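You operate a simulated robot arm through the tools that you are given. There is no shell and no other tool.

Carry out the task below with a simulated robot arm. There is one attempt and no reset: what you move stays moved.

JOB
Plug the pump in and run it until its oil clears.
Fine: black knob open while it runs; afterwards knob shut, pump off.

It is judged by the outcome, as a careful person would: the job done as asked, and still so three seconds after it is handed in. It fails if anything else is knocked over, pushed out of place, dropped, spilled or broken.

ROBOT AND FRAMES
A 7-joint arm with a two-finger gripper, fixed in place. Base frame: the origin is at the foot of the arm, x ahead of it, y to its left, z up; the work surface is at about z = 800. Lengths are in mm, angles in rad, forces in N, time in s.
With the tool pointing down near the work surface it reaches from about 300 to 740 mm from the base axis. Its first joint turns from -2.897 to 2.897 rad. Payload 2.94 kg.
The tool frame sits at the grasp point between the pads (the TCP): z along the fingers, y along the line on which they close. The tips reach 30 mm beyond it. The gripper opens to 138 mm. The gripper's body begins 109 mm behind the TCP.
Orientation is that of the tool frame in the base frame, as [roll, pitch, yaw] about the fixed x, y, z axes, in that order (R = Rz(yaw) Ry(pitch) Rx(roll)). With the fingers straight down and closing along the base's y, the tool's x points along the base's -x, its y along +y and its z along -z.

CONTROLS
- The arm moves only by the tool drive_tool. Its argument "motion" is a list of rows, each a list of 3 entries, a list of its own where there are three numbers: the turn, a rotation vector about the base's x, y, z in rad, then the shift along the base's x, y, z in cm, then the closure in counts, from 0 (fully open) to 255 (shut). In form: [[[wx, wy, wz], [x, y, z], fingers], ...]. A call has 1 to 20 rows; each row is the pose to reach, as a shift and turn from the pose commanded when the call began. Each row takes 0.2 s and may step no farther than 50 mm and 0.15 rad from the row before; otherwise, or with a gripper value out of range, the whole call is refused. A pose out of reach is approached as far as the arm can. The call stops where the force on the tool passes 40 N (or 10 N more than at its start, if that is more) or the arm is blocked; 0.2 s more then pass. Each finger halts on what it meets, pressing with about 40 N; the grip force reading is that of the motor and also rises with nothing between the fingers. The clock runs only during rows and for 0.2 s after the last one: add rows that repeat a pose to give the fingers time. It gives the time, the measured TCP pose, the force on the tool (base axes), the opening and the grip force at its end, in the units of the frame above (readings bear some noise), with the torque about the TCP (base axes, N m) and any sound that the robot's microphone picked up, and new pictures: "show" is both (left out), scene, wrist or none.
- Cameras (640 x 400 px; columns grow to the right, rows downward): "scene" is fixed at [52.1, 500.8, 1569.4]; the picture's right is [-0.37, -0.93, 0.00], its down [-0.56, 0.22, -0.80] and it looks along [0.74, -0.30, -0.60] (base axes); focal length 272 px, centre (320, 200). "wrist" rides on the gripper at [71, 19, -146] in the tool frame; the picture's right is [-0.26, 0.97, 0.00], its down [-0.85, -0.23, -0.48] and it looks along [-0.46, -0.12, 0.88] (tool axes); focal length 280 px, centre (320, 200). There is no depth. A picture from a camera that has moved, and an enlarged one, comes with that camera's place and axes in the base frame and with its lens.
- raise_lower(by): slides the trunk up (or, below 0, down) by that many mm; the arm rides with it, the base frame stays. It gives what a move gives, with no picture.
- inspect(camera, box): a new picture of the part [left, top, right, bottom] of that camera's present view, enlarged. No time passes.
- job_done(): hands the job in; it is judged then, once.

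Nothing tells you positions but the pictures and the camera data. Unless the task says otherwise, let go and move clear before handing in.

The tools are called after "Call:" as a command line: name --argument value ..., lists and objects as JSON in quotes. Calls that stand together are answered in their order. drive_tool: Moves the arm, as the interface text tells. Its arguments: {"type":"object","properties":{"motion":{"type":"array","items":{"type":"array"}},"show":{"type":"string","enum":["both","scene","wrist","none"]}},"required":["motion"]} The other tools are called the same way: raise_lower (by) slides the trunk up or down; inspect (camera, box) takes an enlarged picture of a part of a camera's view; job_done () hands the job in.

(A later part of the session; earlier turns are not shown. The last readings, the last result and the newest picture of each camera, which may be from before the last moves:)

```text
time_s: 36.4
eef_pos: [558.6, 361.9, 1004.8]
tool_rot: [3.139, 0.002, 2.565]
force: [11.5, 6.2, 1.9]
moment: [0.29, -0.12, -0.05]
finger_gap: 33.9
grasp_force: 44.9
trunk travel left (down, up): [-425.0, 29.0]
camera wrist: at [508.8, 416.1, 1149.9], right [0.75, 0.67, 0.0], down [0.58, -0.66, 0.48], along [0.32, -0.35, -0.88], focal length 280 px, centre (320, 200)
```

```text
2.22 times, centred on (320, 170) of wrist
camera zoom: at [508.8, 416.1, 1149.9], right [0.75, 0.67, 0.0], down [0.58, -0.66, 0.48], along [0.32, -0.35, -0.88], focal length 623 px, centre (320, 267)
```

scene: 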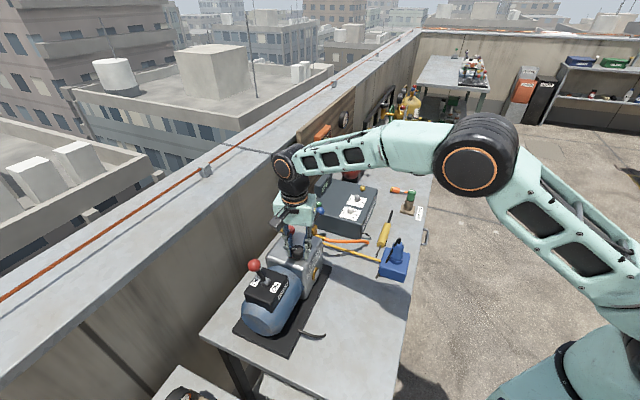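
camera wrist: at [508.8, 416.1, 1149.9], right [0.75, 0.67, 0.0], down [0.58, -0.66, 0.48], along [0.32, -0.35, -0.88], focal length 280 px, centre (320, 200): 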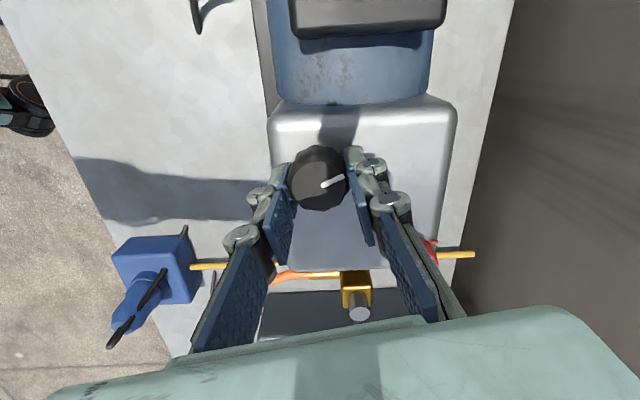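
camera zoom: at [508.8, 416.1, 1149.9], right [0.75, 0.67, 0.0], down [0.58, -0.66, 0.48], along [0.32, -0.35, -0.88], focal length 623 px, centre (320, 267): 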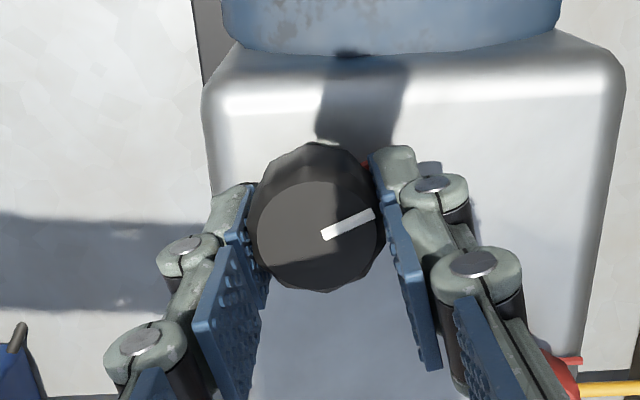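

The knob turns freely with the gripper, with little torque and about 13 N of side load. I'll shift the command slightly to relieve that and continue to roughly a quarter turn.

Call:
drive_tool --motion '[[[0, 0, 0.05], [0.2, 0.1, 0], 255], [[0, 0, 0.15], [0.3, 0.15, 0], 255], [[0, 0, 0.25], [0.3, 0.15, 0], 255], [[0, 0, 0.35], [0.3, 0.15, 0], 255], [[0, 0, 0.45], [0.3, 0.15, 0], 255], [[0, 0, 0.45], [0.3, 0.15, 0], 255]]'

Call:
inspect --camera "wrist" --box '[220, 80, 420, 260]'

Call:
inspect --camera "scene" --box '[250, 200, 340, 300]'

```text
time_s: 37.8
eef_pos: [558.8, 363.2, 1005.7]
tool_rot: [-3.14, 0.0, 3.014]
force: [-5.8, 6.3, -3.6]
moment: [0.31, 0.23, -0.04]
finger_gap: 33.9
grasp_force: 45.3
trunk travel left (down, up): [-425.0, 29.0]
camera wrist: at [491.2, 391.0, 1150.1], right [0.38, 0.92, 0.0], down [0.81, -0.34, 0.47], along [0.44, -0.18, -0.88], focal length 280 px, centre (320, 200)
```

scene: 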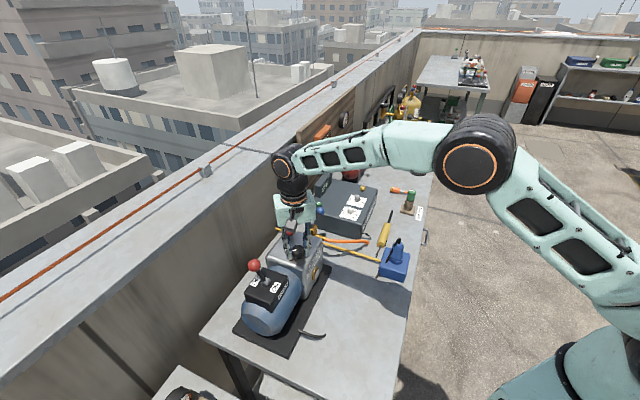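
wrist: 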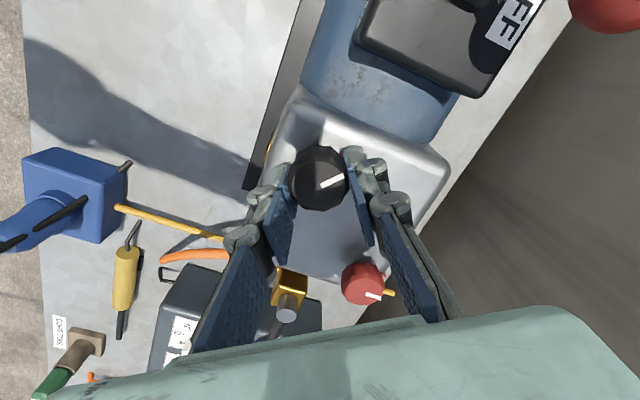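

```text
2.22 times, centred on (320, 170) of wrist
camera zoom: at [491.2, 391.0, 1150.1], right [0.38, 0.92, 0.0], down [0.81, -0.34, 0.47], along [0.44, -0.18, -0.88], focal length 623 px, centre (320, 267)
```

zoom: 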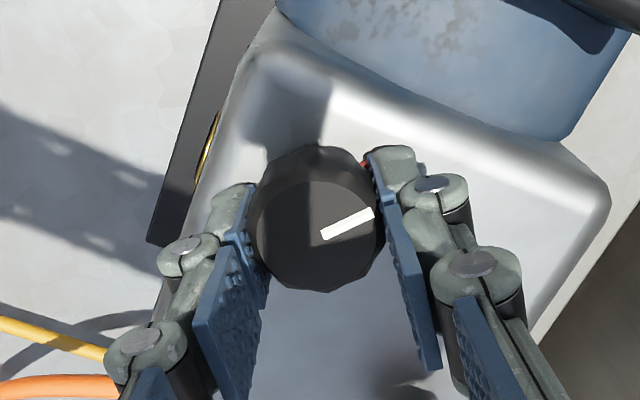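

```text
4.00 times, centred on (295, 250) of scene
camera zoom: at [52.1, 500.8, 1569.4], right [-0.37, -0.93, 0.0], down [-0.56, 0.22, -0.8], along [0.74, -0.3, -0.6], focal length 1086 px, centre (420, 0)
```

zoom: 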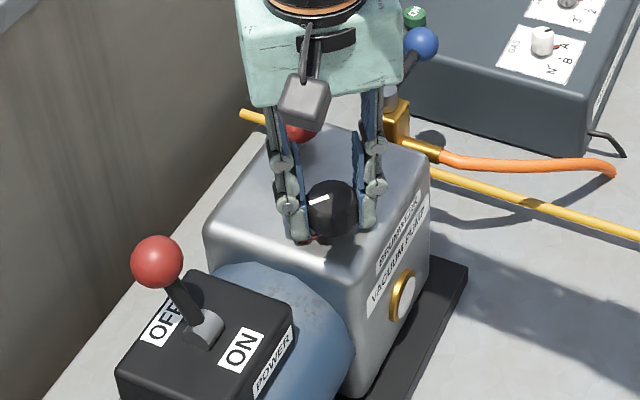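

The red tick is a pointer fixed to the knob and it turned with it, about 0.85 rad so far. I'll continue the turn and look for a stop.

Call:
drive_tool --motion '[[[0, 0, 0.1], [0, 0.1, 0], 255], [[0, 0, 0.2], [-0.1, 0.2, 0], 255], [[0, 0, 0.3], [-0.1, 0.2, 0], 255], [[0, 0, 0.4], [-0.1, 0.2, 0], 255], [[0, 0, 0.5], [-0.1, 0.2, 0], 255], [[0, 0, 0.6], [-0.1, 0.2, 0], 255], [[0, 0, 0.72], [-0.1, 0.2, 0], 255], [[0, 0, 0.72], [-0.1, 0.2, 0], 255]]'

Call:
inspect --camera "wrist" --box '[220, 80, 420, 260]'

Call:
inspect --camera "scene" --box '[250, 200, 340, 300]'

```text
time_s: 39.6
eef_pos: [558.4, 366.0, 1005.6]
tool_rot: [3.14, 0.001, -2.55]
force: [-6.6, 12.2, -10.6]
moment: [0.4, 0.03, -0.76]
finger_gap: 34.0
grasp_force: 44.7
trunk travel left (down, up): [-425.0, 29.0]
camera wrist: at [489.0, 341.9, 1150.0], right [-0.32, 0.95, 0.0], down [0.83, 0.28, 0.48], along [0.45, 0.15, -0.88], focal length 280 px, centre (320, 200)
```

scene: 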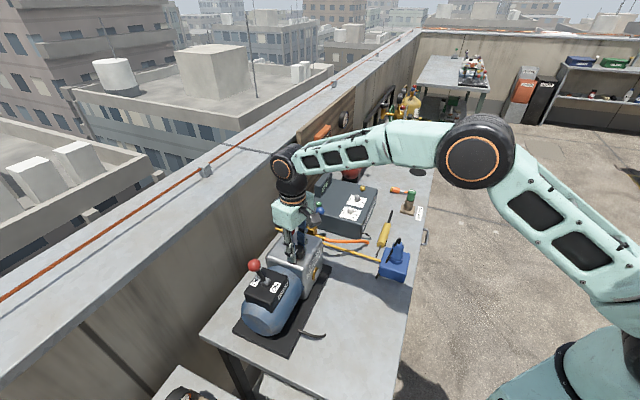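
wrist: 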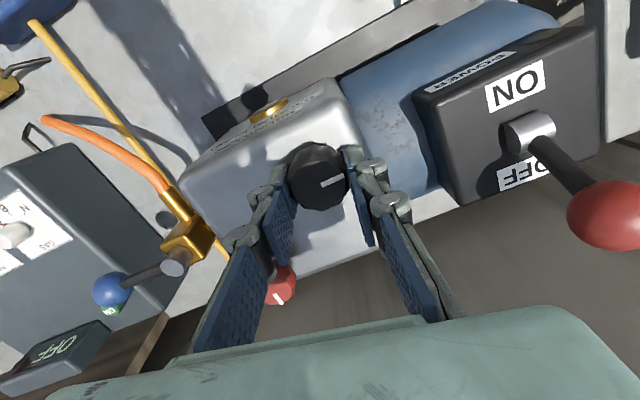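

```text
2.22 times, centred on (320, 170) of wrist
camera zoom: at [489.0, 341.9, 1150.0], right [-0.32, 0.95, 0.0], down [0.83, 0.28, 0.48], along [0.45, 0.15, -0.88], focal length 623 px, centre (320, 267)
```

zoom: 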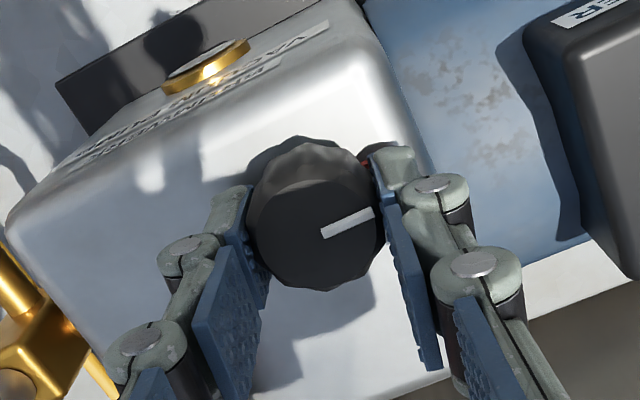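

```text
4.00 times, centred on (295, 250) of scene
camera zoom: at [52.1, 500.8, 1569.4], right [-0.37, -0.93, 0.0], down [-0.56, 0.22, -0.8], along [0.74, -0.3, -0.6], focal length 1086 px, centre (420, 0)
```

zoom: 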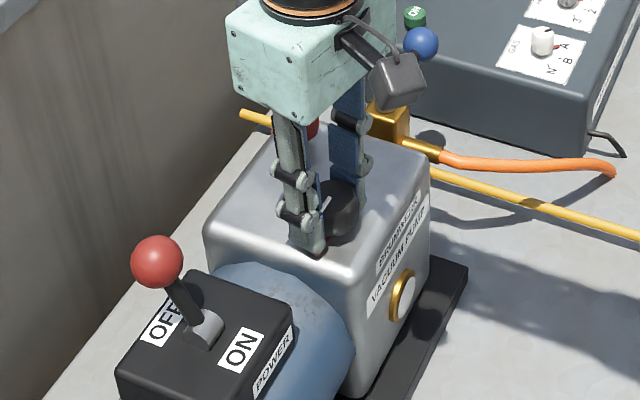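

At about 1.57 rad the torque rose to 0.76 N·m, which is the stop, so the knob is a quarter turn open. I'll ease back a hair, open just enough to let go, and lift away.

Call:
drive_tool --motion '[[[0, 0, -0.03], [0, -0.1, 0], 255], [[0, 0, -0.03], [0, -0.1, 0], 200], [[0, 0, -0.03], [0, -0.1, 0], 162], [[0, 0, -0.03], [0, -0.1, 0], 162], [[0, 0, -0.03], [0, -0.1, 1], 162], [[0, 0, -0.03], [0, -0.1, 3], 162], [[0, 0, -0.03], [0, -0.1, 6], 162], [[0, 0, -0.03], [0, -0.1, 10], 162], [[0, 0, -0.03], [0, -0.1, 14], 162], [[0, 0, -0.03], [0, -0.1, 14], 162]]'

Call:
inspect --camera "wrist" --box '[240, 60, 400, 220]'

Call:
inspect --camera "scene" --box '[250, 200, 340, 300]'

```text
time_s: 41.8
eef_pos: [559.9, 364.2, 1145.9]
tool_rot: [3.14, 0.0, -2.582]
force: [-0.1, -0.2, 0.1]
moment: [0.0, 0.0, -0.02]
finger_gap: 50.3
grasp_force: 0.1
trunk travel left (down, up): [-425.0, 29.0]
camera wrist: at [489.8, 341.1, 1289.4], right [-0.29, 0.96, 0.0], down [0.84, 0.26, 0.48], along [0.45, 0.14, -0.88], focal length 280 px, centre (320, 200)
```

scene: 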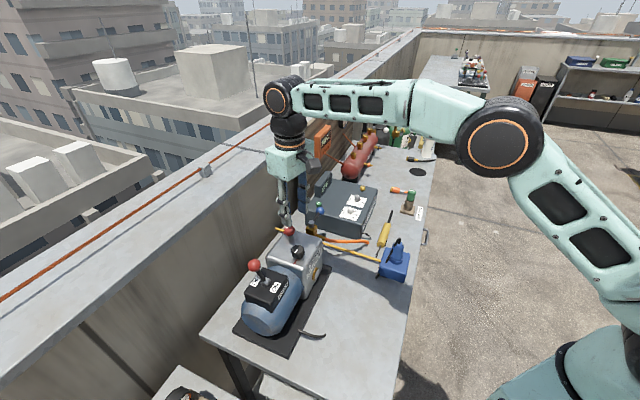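
wrist: 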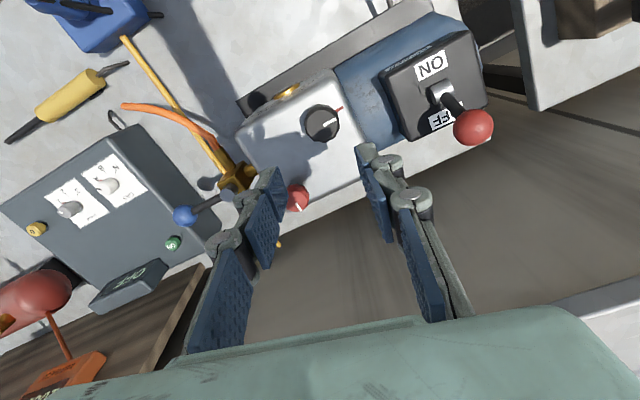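

```text
2.50 times, centred on (320, 140) of wrist
camera zoom: at [489.8, 341.1, 1289.4], right [-0.29, 0.96, 0.0], down [0.84, 0.26, 0.48], along [0.45, 0.14, -0.88], focal length 701 px, centre (320, 350)
```

zoom: 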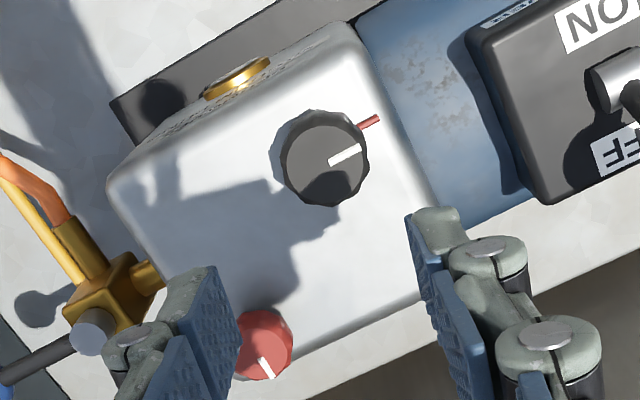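

```text
4.00 times, centred on (295, 250) of scene
camera zoom: at [52.1, 500.8, 1569.4], right [-0.37, -0.93, 0.0], down [-0.56, 0.22, -0.8], along [0.74, -0.3, -0.6], focal length 1086 px, centre (420, 0)
```

zoom: 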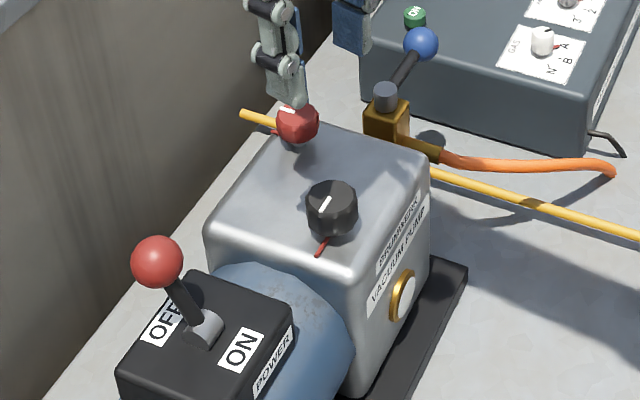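

The knob now points a quarter turn away, towards the motor, so it's open. From three views the lever ball is at (508.5, 486.5, 1045) with a radius of about 17 mm. I'll straddle it with the fingers along the throw direction and push it to ON.

Call:
drive_tool --motion '[[[0, 0, -0.14], [-0.5, 1.2, 1], 144], [[0, 0, -0.28], [-1, 2.4, 2], 144], [[0, 0, -0.42], [-1.5, 3.6, 2], 144], [[0, 0, -0.56], [-2, 4.8, 2], 144], [[0, 0, -0.7], [-2.5, 6, 2], 144], [[0, 0, -0.84], [-3, 7.2, 2], 144], [[0, 0, -0.98], [-3.5, 8.4, 2], 144], [[0, 0, -1.12], [-4, 9.6, 2], 144], [[0, 0, -1.26], [-4.6, 10.9, 2], 144], [[0, 0, -1.396], [-5.1, 12.2, 2], 144], [[0, 0, -1.396], [-5.1, 12.2, 2], 144], [[0, 0, -1.396], [-5.1, 12.2, 2], 144]]'

Call:
inspect --camera "wrist" --box '[220, 60, 420, 240]'

```text
time_s: 44.4
eef_pos: [502.3, 482.3, 1163.4]
tool_rot: [3.139, 0.0, 2.306]
force: [0.0, 0.3, 0.1]
moment: [0.0, -0.01, -0.03]
finger_gap: 59.9
grasp_force: 0.0
out of reach, approached as far as the arm can: row 10, 11, 12
trunk travel left (down, up): [-425.0, 29.0]
camera wrist: at [468.9, 547.4, 1307.9], right [0.89, 0.45, 0.0], down [0.4, -0.78, 0.48], along [0.22, -0.42, -0.88], focal length 280 px, centre (320, 200)
```

scene: 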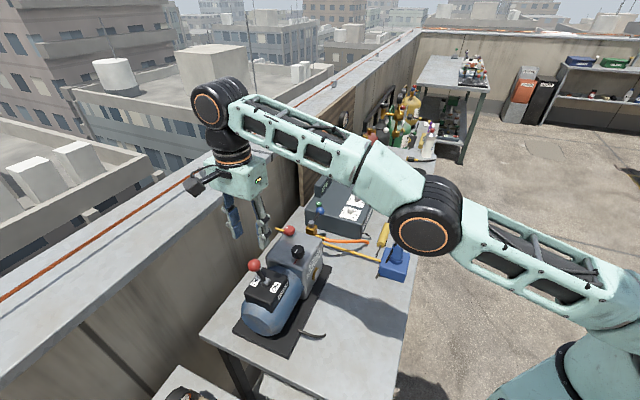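
wrist: 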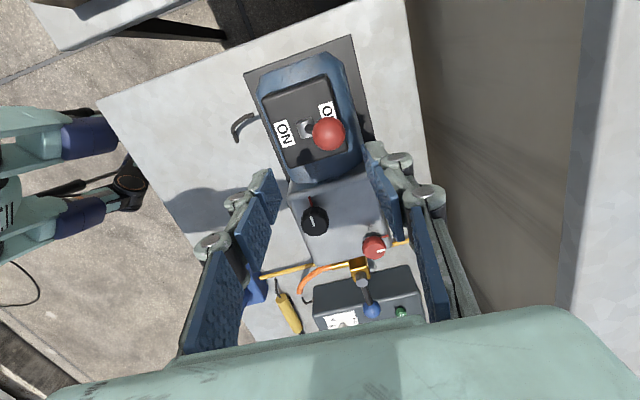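

```text
2.22 times, centred on (320, 150) of wrist
camera zoom: at [468.9, 547.4, 1307.9], right [0.89, 0.45, 0.0], down [0.4, -0.78, 0.48], along [0.22, -0.42, -0.88], focal length 623 px, centre (320, 311)
```

zoom: 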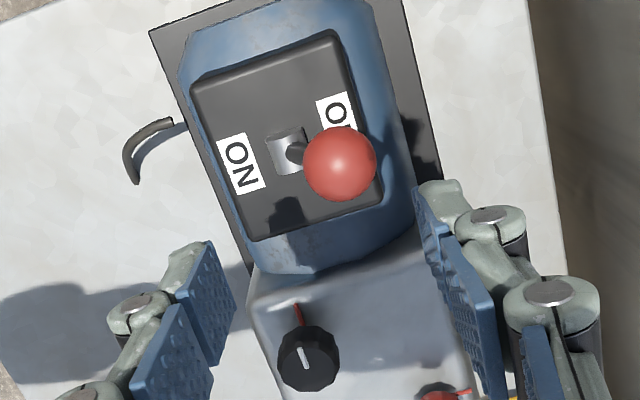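

The arm is just out of reach at this height, about 7 mm short. Lower down it should reach further, so I'll descend to just above the ball and check.

Call:
drive_tool --motion '[[[0, 0, 0], [0, 0, -2], 144], [[0, 0, 0], [0, 0, -4], 144], [[0, 0, 0], [0.1, 0.1, -6], 144], [[0, 0, 0], [0.1, 0.2, -6.4], 144], [[0, 0, 0], [0.1, 0.2, -6.4], 144]]'

Call:
inspect --camera "wrist" --box '[220, 60, 420, 240]'

```text
time_s: 45.6
eef_pos: [511.6, 493.3, 1103.4]
tool_rot: [3.141, -0.001, 2.304]
force: [-0.5, -0.3, -1.6]
moment: [-0.01, -0.01, 0.0]
finger_gap: 60.1
grasp_force: 0.0
out of reach, approached as far as the arm can: row 2, 3, 4, 5
trunk travel left (down, up): [-425.0, 29.0]
camera wrist: at [479.5, 558.6, 1247.1], right [0.89, 0.45, 0.0], down [0.4, -0.78, 0.48], along [0.22, -0.42, -0.88], focal length 280 px, centre (320, 200)
```

scene: 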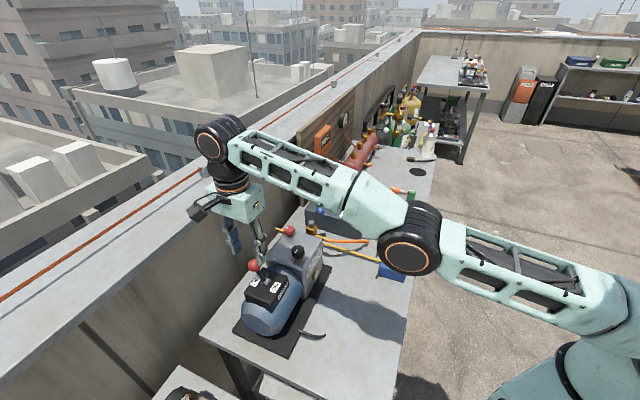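
wrist: 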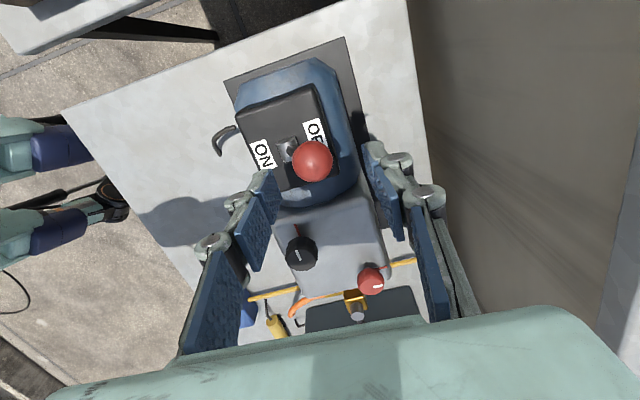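

```text
2.22 times, centred on (320, 150) of wrist
camera zoom: at [479.5, 558.6, 1247.1], right [0.89, 0.45, 0.0], down [0.4, -0.78, 0.48], along [0.22, -0.42, -0.88], focal length 623 px, centre (320, 311)
```

zoom: 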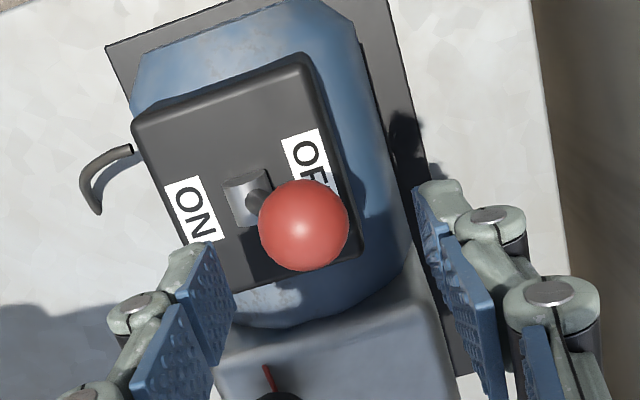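

Reach is marginal because the wrist is well above the shoulder. I'll raise the trunk by its remaining travel to give the arm more room, then check the pose.

Call:
raise_lower --by 28

Call:
drive_tool --motion '[[[0, 0, 0], [0, 0, -1], 144], [[0, 0, 0], [0, 0, -2], 144], [[0, 0, 0], [0, 0, -2.8], 144], [[0, 0, 0], [0, 0, -2.8], 144]]'

Call:
inspect --camera "wrist" --box '[220, 60, 420, 240]'

```text
time_s: 46.3
eef_pos: [513.6, 493.5, 1130.8]
tool_rot: [3.141, -0.001, 2.307]
force: [0.8, 0.2, -0.4]
moment: [0.01, -0.01, 0.02]
finger_gap: 60.2
grasp_force: 0.0
trunk travel left (down, up): [-453.0, 1.0]
```

```text
time_s: 47.3
eef_pos: [515.4, 498.2, 1103.8]
tool_rot: [-3.138, 0.003, 2.306]
force: [-0.7, -0.3, 0.2]
moment: [0.02, -0.03, 0.03]
finger_gap: 59.9
grasp_force: 0.0
out of reach, approached as far as the arm can: row 3, 4
trunk travel left (down, up): [-453.0, 1.0]
camera wrist: at [482.9, 563.1, 1248.1], right [0.89, 0.45, 0.0], down [0.4, -0.78, 0.48], along [0.21, -0.43, -0.88], focal length 280 px, centre (320, 200)
```

scene: 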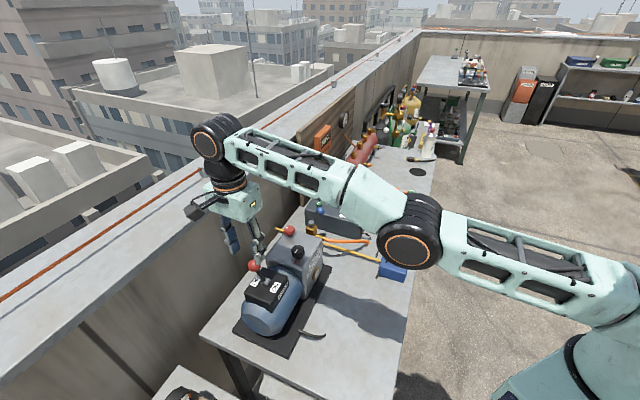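
wrist: 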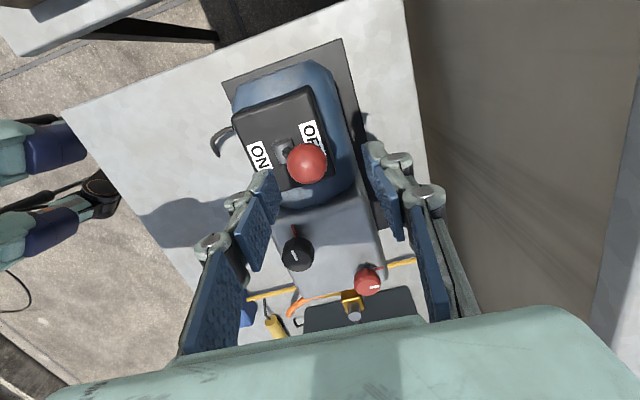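

```text
2.22 times, centred on (320, 150) of wrist
camera zoom: at [482.9, 563.1, 1248.1], right [0.89, 0.45, 0.0], down [0.4, -0.78, 0.48], along [0.21, -0.43, -0.88], focal length 623 px, centre (320, 311)
```

zoom: 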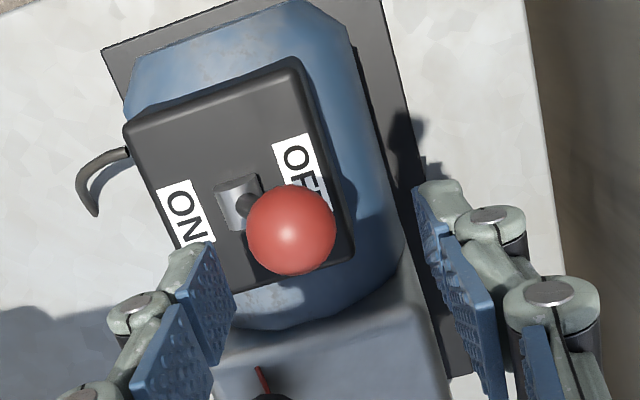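

The arm overshot the ball by about 12 mm radially. I'll pull back to centre over it, still above it.

Call:
drive_tool --motion '[[[0, 0, 0], [-0.4, -0.6, 0], 144], [[0, 0, 0], [-0.7, -1.1, 0], 144], [[0, 0, 0], [-0.7, -1.1, 0], 144], [[0, 0, 0], [-0.7, -1.1, 0], 144]]'

Call:
inspect --camera "wrist" --box '[220, 60, 420, 240]'

```text
time_s: 48.3
eef_pos: [516.9, 495.0, 1106.3]
tool_rot: [-3.139, 0.001, 2.306]
force: [-0.4, 0.5, -0.3]
moment: [-0.03, 0.0, -0.02]
finger_gap: 60.0
grasp_force: 0.1
out of reach, approached as far as the arm can: row 1, 2, 3, 4
trunk travel left (down, up): [-453.0, 1.0]
camera wrist: at [485.0, 560.8, 1250.2], right [0.89, 0.45, 0.0], down [0.4, -0.78, 0.48], along [0.21, -0.43, -0.88], focal length 280 px, centre (320, 200)
```

scene: 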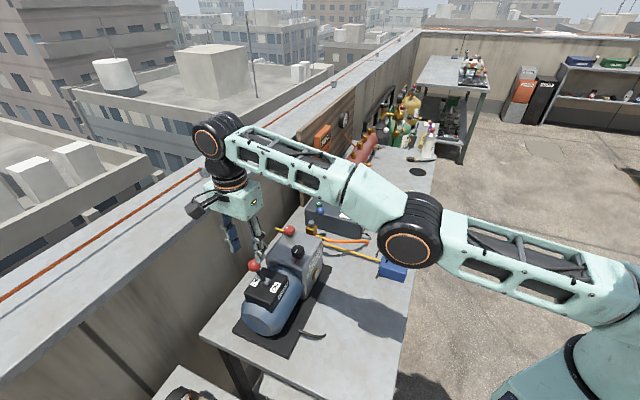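
wrist: 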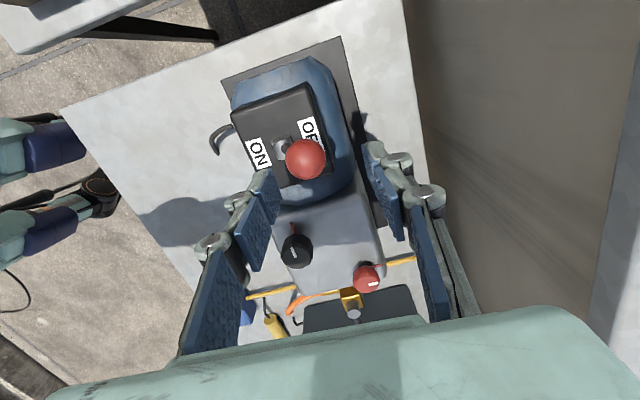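

```text
2.22 times, centred on (320, 150) of wrist
camera zoom: at [485.0, 560.8, 1250.2], right [0.89, 0.45, 0.0], down [0.4, -0.78, 0.48], along [0.21, -0.43, -0.88], focal length 623 px, centre (320, 311)
```

zoom: 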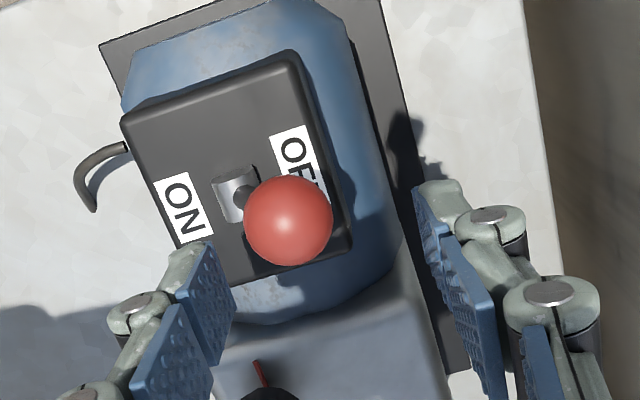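

The readings are not following my commands cleanly here, so I'm near some joint limit. I'll back off inward and slightly up to regain normal tracking before trying another approach.

Call:
drive_tool --motion '[[[0, 0, 0], [-1, -1, 1], 144], [[0, 0, 0], [-2, -2, 2], 144], [[0, 0, 0], [-3, -3, 2], 144], [[0, 0, 0], [-3, -3, 2], 144], [[0, 0, 0], [-3, -3, 2], 144]]' --show "wrist"

```text
time_s: 49.5
eef_pos: [509.3, 493.0, 1137.1]
tool_rot: [-3.138, 0.003, 2.307]
force: [0.2, -0.6, -0.4]
moment: [-0.01, 0.01, 0.01]
finger_gap: 59.9
grasp_force: 0.0
out of reach, approached as far as the arm can: row 1, 2, 3, 4, 5
trunk travel left (down, up): [-453.0, 1.0]
camera wrist: at [477.2, 558.4, 1281.0], right [0.89, 0.45, 0.0], down [0.4, -0.78, 0.48], along [0.21, -0.43, -0.88], focal length 280 px, centre (320, 200)
```

wrist: 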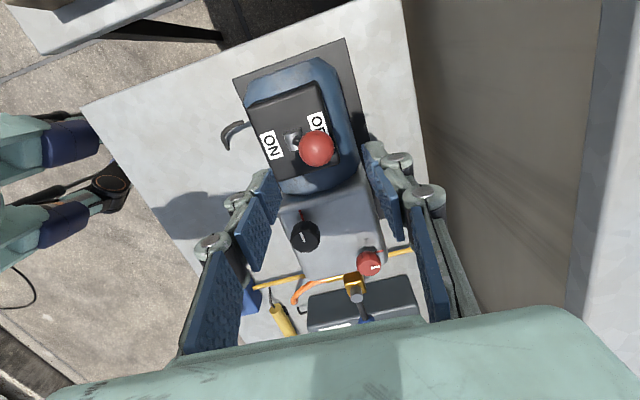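

The readings lie exactly on the full-extension boundary, so the elbow is straight and slow to bend back in. I'll command a larger retreat inward and upward, where the space is clear.

Call:
drive_tool --motion '[[[0, 0, 0], [-2, -2, 1], 144], [[0, 0, 0], [-4, -4, 2], 144], [[0, 0, 0], [-6, -6, 3], 144], [[0, 0, 0], [-6, -6, 3], 144], [[0, 0, 0], [-6, -6, 3], 144], [[0, 0, 0], [-6, -6, 3], 144]]' --show "scene"

```text
time_s: 50.9
eef_pos: [498.3, 482.9, 1190.2]
tool_rot: [-3.141, 0.0, 2.306]
force: [-0.6, -0.1, 0.2]
moment: [-0.03, 0.02, 0.04]
finger_gap: 59.9
grasp_force: 0.1
out of reach, approached as far as the arm can: row 1, 2, 3, 4, 5, 6
trunk travel left (down, up): [-453.0, 1.0]
```

scene: 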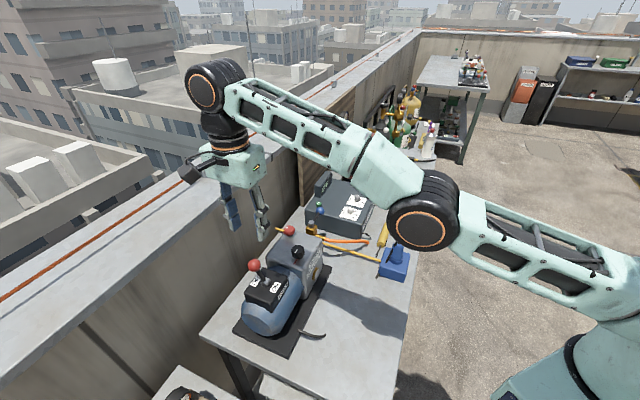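

The elbow appears to have gone past straight into an over-extended branch, pinned at its joint limit. I'll try to flip it back by commanding well outward and then back inward, up here where nothing is near.

Call:
drive_tool --motion '[[[0, 0, 0], [3.3, 3.3, 0], 144], [[0, 0, 0], [6.6, 6.6, 0], 144], [[0, 0, 0], [9.9, 9.9, 0], 144], [[0, 0, 0], [13.2, 13.2, 0], 144], [[0, 0, 0], [16.5, 16.5, 0], 144], [[0, 0, 0], [13.2, 13.2, 0], 144], [[0, 0, 0], [9.9, 9.9, 0], 144], [[0, 0, 0], [6.6, 6.6, 0], 144], [[0, 0, 0], [3.3, 3.3, 0], 144], [[0, 0, 0], [0, 0, 0], 144], [[0, 0, 0], [0, 0, 0], 144]]' --show "scene"

```text
time_s: 53.3
eef_pos: [501.1, 480.9, 1190.9]
tool_rot: [-3.137, 0.002, 2.305]
force: [-0.4, 0.0, -0.5]
moment: [-0.03, -0.02, -0.03]
finger_gap: 60.1
grasp_force: 0.0
out of reach, approached as far as the arm can: row 1, 2, 3, 4, 5, 6, 7, 8, 9
trunk travel left (down, up): [-453.0, 1.0]
```

scene: 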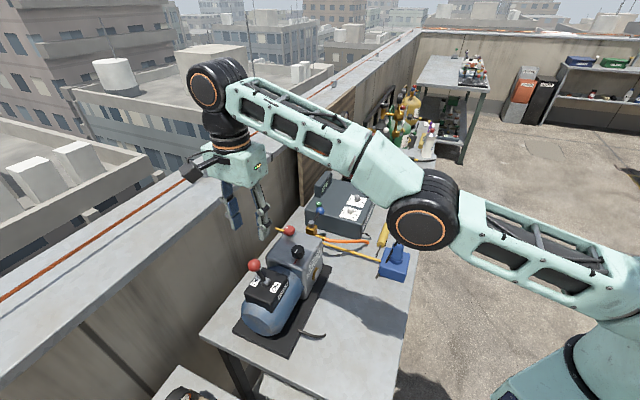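

The last rows were reported as within reach, so the command now matches the actual pose. I'll test a small inward move.

Call:
drive_tool --motion '[[[0, 0, 0], [-1.5, -1.5, 0], 144], [[0, 0, 0], [-3, -3, 0], 144], [[0, 0, 0], [-3, -3, 0], 144], [[0, 0, 0], [-3, -3, 0], 144]]' --show "none"

```text
time_s: 54.3
eef_pos: [498.7, 475.9, 1204.6]
tool_rot: [-3.139, 0.0, 2.306]
force: [0.7, -0.3, 0.0]
moment: [-0.03, -0.01, -0.06]
finger_gap: 60.1
grasp_force: 0.0
out of reach, approached as far as the arm can: row 1, 2, 3, 4
trunk travel left (down, up): [-453.0, 1.0]
```

It's still pinned. To test my theory I'll command outward only and see whether the range really grows by about 15 mm, meaning the elbow returns to fully straight.

Call:
drive_tool --motion '[[[0, 0, 0], [3.3, 3.3, 0], 144], [[0, 0, 0], [6.6, 6.6, 0], 144], [[0, 0, 0], [9.9, 9.9, 0], 144], [[0, 0, 0], [9.9, 9.9, 0], 144]]' --show "none"

```text
time_s: 55.3
eef_pos: [506.7, 482.4, 1181.0]
tool_rot: [3.141, 0.001, 2.306]
force: [-0.5, 0.0, -0.4]
moment: [-0.01, -0.01, -0.02]
finger_gap: 59.9
grasp_force: 0.0
out of reach, approached as far as the arm can: row 1, 2, 3, 4
trunk travel left (down, up): [-453.0, 1.0]
```

The outward range matches the same boundary, so the elbow is sitting on a straight-arm singularity. I'll try to break out with a downward-outward motion, which bends the elbow the right way, then a firm pull inward. It stays above the ball throughout.

Call:
drive_tool --motion '[[[0, 0, 0], [2.5, 2.5, -3], 144], [[0, 0, 0], [2.5, 2.5, -6], 144], [[0, 0, 0], [0, 0, -6.5], 144], [[0, 0, 0], [-3.3, -3.3, -6.5], 144], [[0, 0, 0], [-6.6, -6.6, -6.5], 144], [[0, 0, 0], [-9.9, -9.9, -6.5], 144], [[0, 0, 0], [-9.9, -9.9, -6.5], 144]]' --show "none"

```text
time_s: 56.9
eef_pos: [407.8, 391.1, 1116.9]
tool_rot: [-3.141, 0.001, 2.306]
force: [-0.1, 0.2, 0.0]
moment: [0.03, 0.0, 0.0]
finger_gap: 60.2
grasp_force: 0.0
out of reach, approached as far as the arm can: row 1, 2
trunk travel left (down, up): [-453.0, 1.0]
```

That freed the elbow. To stay clear of full extension I'll use a wider opening of about 110 mm. The far finger can then hook behind the ball while the TCP stays about 25 mm short of it.

Call:
drive_tool --motion '[[[0, 0, 0], [2, 2, 0.2], 52], [[0, 0, 0], [4, 4, 0.2], 52], [[0, 0, 0], [6, 6, 0.2], 52], [[0, 0, 0], [8, 7.6, 0.2], 52], [[0, 0, 0], [8, 7.6, 0.2], 52]]'

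Call:
inspect --camera "wrist" --box '[220, 40, 460, 240]'

```text
time_s: 58.1
eef_pos: [487.6, 463.8, 1121.2]
tool_rot: [3.141, 0.002, 2.305]
force: [0.2, 0.5, 0.4]
moment: [-0.01, 0.0, 0.01]
finger_gap: 109.8
grasp_force: 0.1
trunk travel left (down, up): [-453.0, 1.0]
camera wrist: at [455.1, 529.7, 1265.7], right [0.89, 0.45, 0.0], down [0.4, -0.78, 0.48], along [0.22, -0.42, -0.88], focal length 280 px, centre (320, 200)
```

scene: 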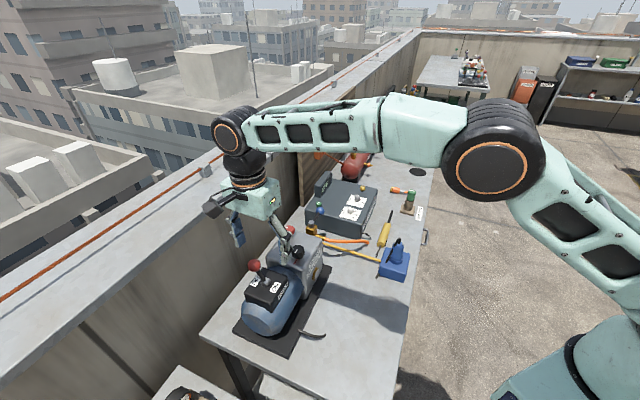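
wrist: 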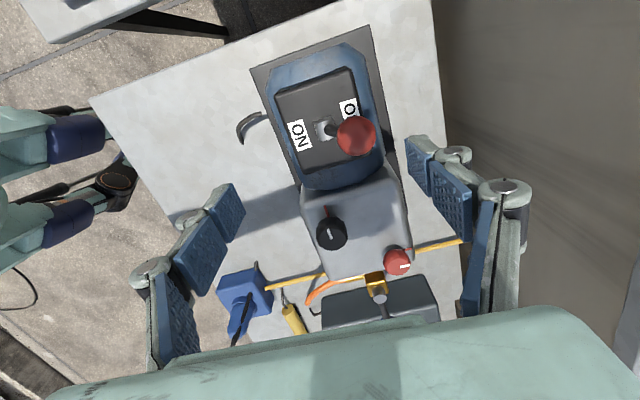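

```text
2.00 times, centred on (340, 140) of wrist
camera zoom: at [455.1, 529.7, 1265.7], right [0.89, 0.45, 0.0], down [0.4, -0.78, 0.48], along [0.22, -0.42, -0.88], focal length 561 px, centre (280, 320)
```

zoom: 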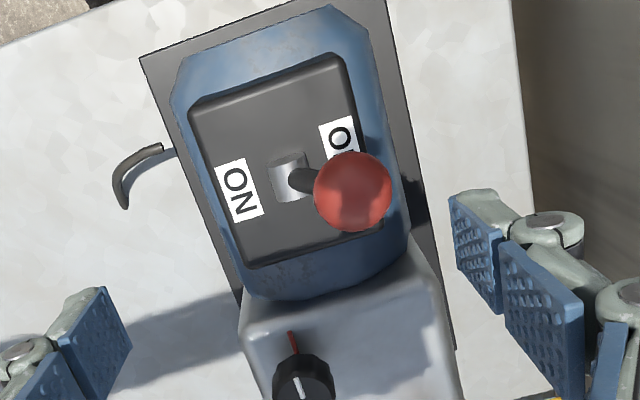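

The ball sits 31 mm towards the far finger with about 7 mm of clearance. I'll shift 5 mm outward for margin and lower the fingers around the ball.

Call:
drive_tool --motion '[[[0, 0, 0], [0.2, 0.55, 0], 52], [[0, 0, 0], [0.2, 0.55, -1.5], 52], [[0, 0, 0], [0.2, 0.55, -3], 52], [[0, 0, 0], [0.2, 0.55, -4.5], 52], [[0, 0, 0], [0.2, 0.55, -6.2], 52], [[0, 0, 0], [0.2, 0.55, -6.2], 52]]'

Call:
inspect --camera "wrist" --box '[220, 40, 460, 240]'

Call:
inspect --camera "scene" --box '[220, 210, 340, 320]'

```text
time_s: 59.5
eef_pos: [489.6, 472.7, 1059.2]
tool_rot: [3.141, 0.0, 2.306]
force: [0.0, -0.6, -0.5]
moment: [0.02, 0.01, 0.0]
finger_gap: 110.2
grasp_force: 0.0
trunk travel left (down, up): [-453.0, 1.0]
camera wrist: at [456.7, 537.5, 1204.1], right [0.89, 0.45, 0.0], down [0.4, -0.78, 0.48], along [0.22, -0.42, -0.88], focal length 280 px, centre (320, 200)
```

scene: 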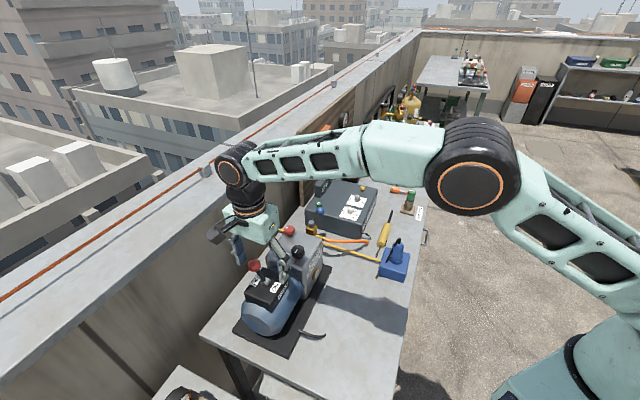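
wrist: 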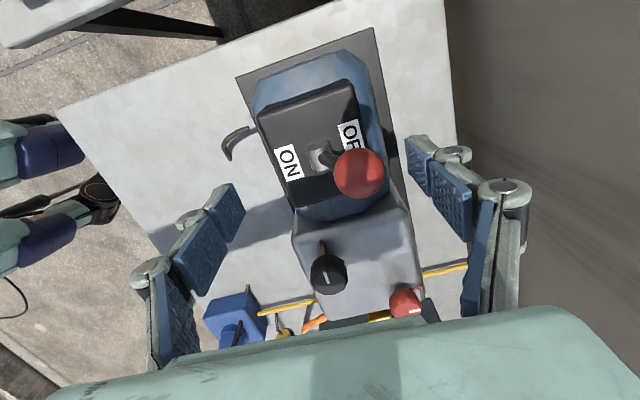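

```text
2.00 times, centred on (340, 140) of wrist
camera zoom: at [456.7, 537.5, 1204.1], right [0.89, 0.45, 0.0], down [0.4, -0.78, 0.48], along [0.22, -0.42, -0.88], focal length 561 px, centre (280, 320)
```

zoom: 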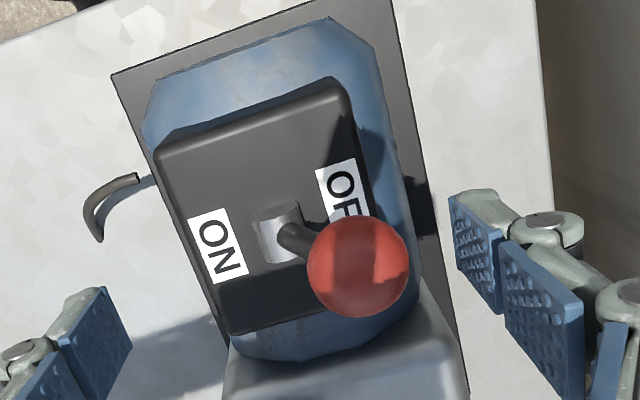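

```text
3.64 times, centred on (280, 265) of scene
camera zoom: at [52.1, 500.8, 1569.4], right [-0.37, -0.93, 0.0], down [-0.56, 0.22, -0.8], along [0.74, -0.3, -0.6], focal length 987 px, centre (466, -36)
```

zoom: 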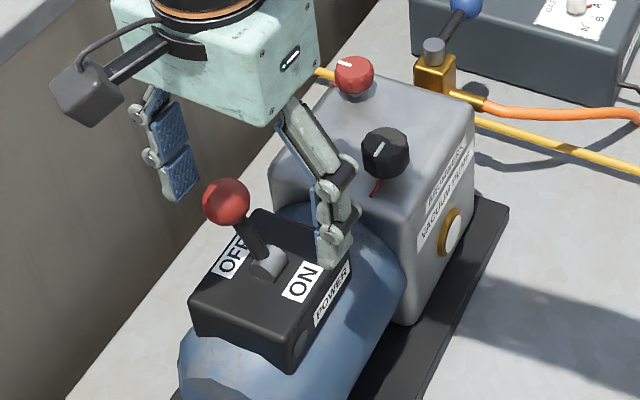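

The ball is between the fingers, roughly 13 mm from the far one. I'll pull towards ON along (-0.68, -0.73) in 10 mm steps.

Call:
drive_tool --motion '[[[0, 0, 0], [-0.7, -0.72, 0], 52], [[0, 0, 0], [-1.4, -1.45, 0], 52], [[0, 0, 0], [-2.1, -2.2, 0.1], 52], [[0, 0, 0], [-2.8, -2.95, 0.1], 52], [[0, 0, 0], [-3.5, -3.7, 0.1], 52], [[0, 0, 0], [-4.1, -4.4, 0], 52], [[0, 0, 0], [-4.6, -4.9, 0], 52], [[0, 0, 0], [-4.6, -4.9, 0], 52]]'

Call:
inspect --camera "wrist" --box '[220, 40, 460, 240]'

Call:
inspect --camera "scene" --box '[220, 210, 340, 320]'

```text
time_s: 61.3
eef_pos: [446.2, 423.9, 1060.4]
tool_rot: [3.141, 0.0, 2.306]
force: [2.8, 4.1, -1.1]
moment: [0.0, 0.01, 0.03]
finger_gap: 112.5
grasp_force: 1.4
trunk travel left (down, up): [-453.0, 1.0]
camera wrist: at [412.3, 487.9, 1204.5], right [0.89, 0.45, 0.0], down [0.4, -0.78, 0.48], along [0.22, -0.42, -0.88], focal length 280 px, centre (320, 200)
```

scene: 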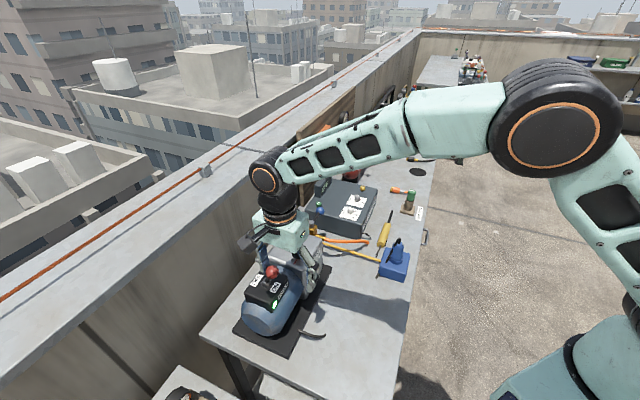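
wrist: 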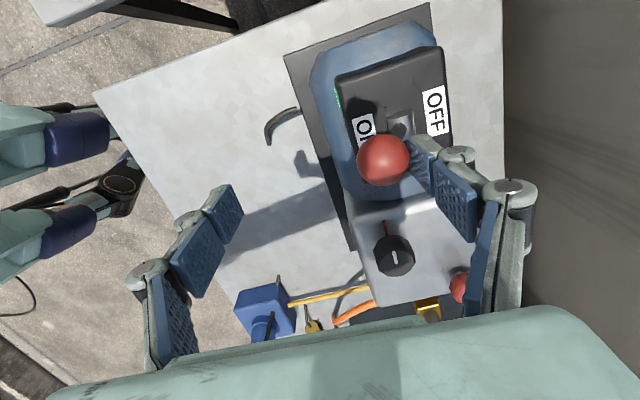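

```text
2.00 times, centred on (340, 140) of wrist
camera zoom: at [412.3, 487.9, 1204.5], right [0.89, 0.45, 0.0], down [0.4, -0.78, 0.48], along [0.22, -0.42, -0.88], focal length 561 px, centre (280, 320)
```

zoom: 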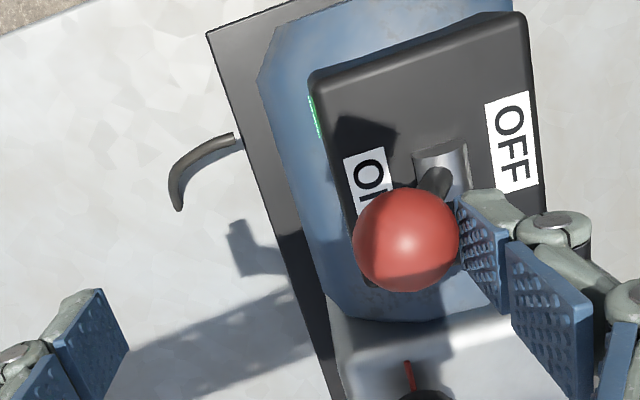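

```text
3.64 times, centred on (280, 265) of scene
camera zoom: at [52.1, 500.8, 1569.4], right [-0.37, -0.93, 0.0], down [-0.56, 0.22, -0.8], along [0.74, -0.3, -0.6], focal length 987 px, centre (466, -36)
```

zoom: 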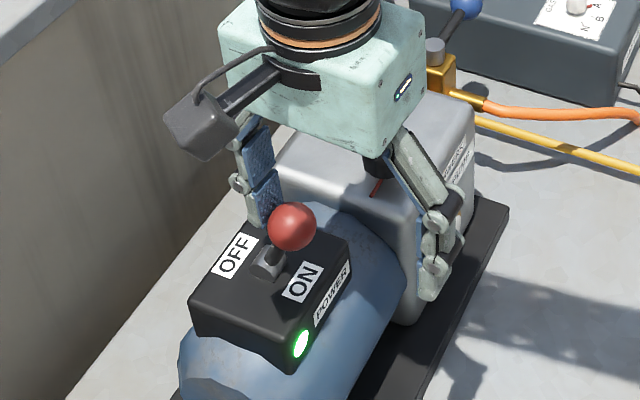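

The lever has gone over to ON and the green POWER lamp is lit, so the plug is live. I'll push a few more millimetres to confirm it's at its stop.

Call:
drive_tool --motion '[[[0, 0, 0], [-0.3, -0.35, 0], 52], [[0, 0, 0], [-0.6, -0.7, 0], 52], [[0, 0, 0], [-0.6, -0.7, 0], 52]]' --show "none"

Call:
inspect --camera "scene" --box '[220, 210, 340, 320]'

```text
time_s: 62.1
eef_pos: [442.1, 418.9, 1059.2]
tool_rot: [3.138, 0.0, 2.305]
force: [14.3, 16.0, -3.4]
moment: [0.02, -0.04, -0.01]
finger_gap: 122.3
grasp_force: 9.2
trunk travel left (down, up): [-453.0, 1.0]
```

```text
3.64 times, centred on (280, 265) of scene
camera zoom: at [52.1, 500.8, 1569.4], right [-0.37, -0.93, 0.0], down [-0.56, 0.22, -0.8], along [0.74, -0.3, -0.6], focal length 987 px, centre (466, -36)
```

zoom: 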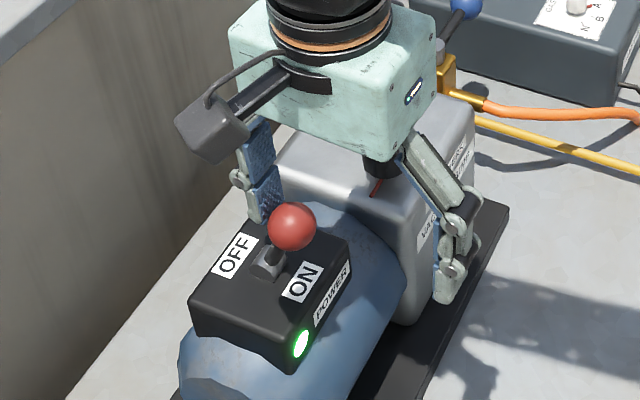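

The lever is against its ON stop, with the force rising to 21 N. I'll back off, raise clear and look at the sight glass.

Call:
drive_tool --motion '[[[0, 0, 0], [0.6, 0.7, 0], 52], [[0, 0, 0], [1.3, 1.4, 0], 52], [[0, 0, 0], [1.3, 1.4, 1], 52], [[0, 0, 0], [1.3, 1.4, 4], 52], [[0, 0, 0], [1.3, 1.4, 8], 52], [[0, 0, 0], [0, 0, 11], 52], [[0, 0, 0], [-2, -3, 13], 52], [[0, 0, 0], [-2, -3, 13], 52]]'

Call:
inspect --camera "scene" --box '[220, 210, 340, 320]'

Call:
inspect --camera "scene" --box '[300, 260, 330, 290]'

```text
time_s: 63.9
eef_pos: [418.4, 386.5, 1189.3]
tool_rot: [-3.14, 0.0, 2.305]
force: [-1.2, -0.7, 0.9]
moment: [-0.01, -0.02, -0.01]
finger_gap: 109.8
grasp_force: 0.1
trunk travel left (down, up): [-453.0, 1.0]
camera wrist: at [386.0, 451.2, 1333.3], right [0.89, 0.45, 0.0], down [0.4, -0.78, 0.48], along [0.22, -0.43, -0.88], focal length 280 px, centre (320, 200)
```

scene: 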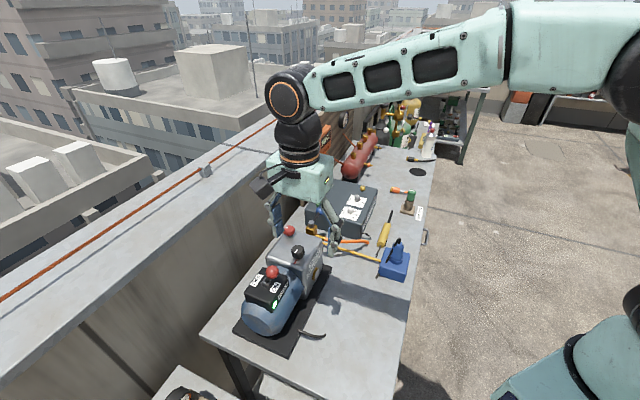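
wrist: 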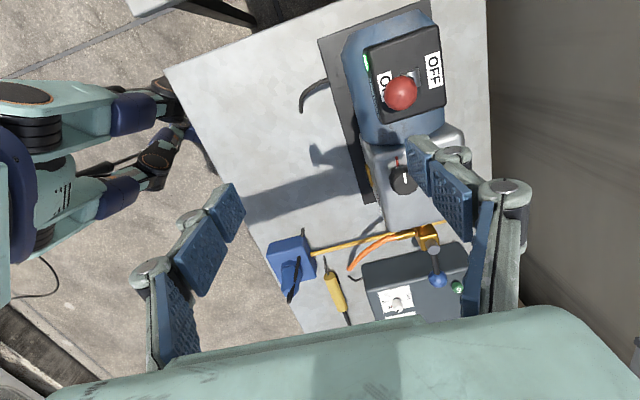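

```text
3.64 times, centred on (280, 265) of scene
camera zoom: at [52.1, 500.8, 1569.4], right [-0.37, -0.93, 0.0], down [-0.56, 0.22, -0.8], along [0.74, -0.3, -0.6], focal length 987 px, centre (466, -36)
```

zoom: 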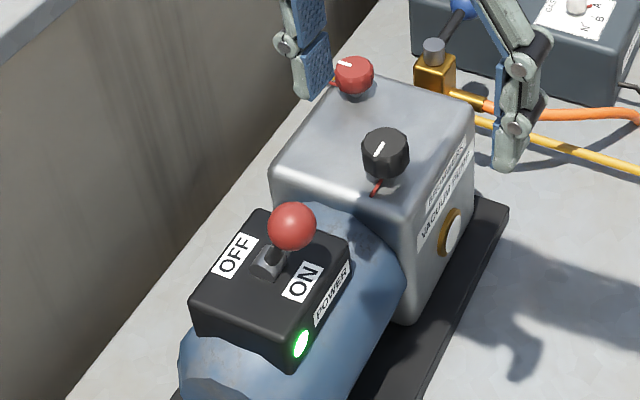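

```text
13.33 times, centred on (315, 275) of scene
camera zoom: at [52.1, 500.8, 1569.4], right [-0.37, -0.93, 0.0], down [-0.56, 0.22, -0.8], along [0.74, -0.3, -0.6], focal length 3620 px, centre (387, -800)
```

zoom: 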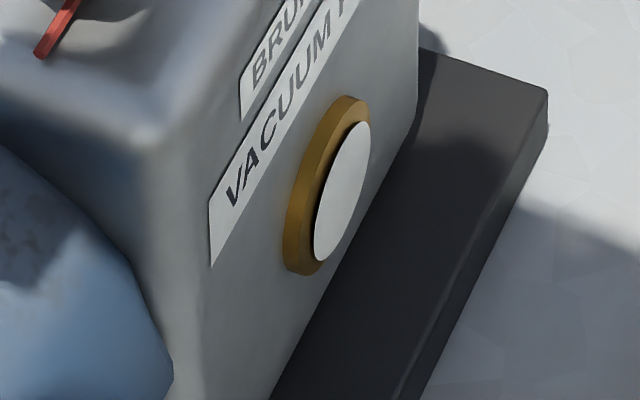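

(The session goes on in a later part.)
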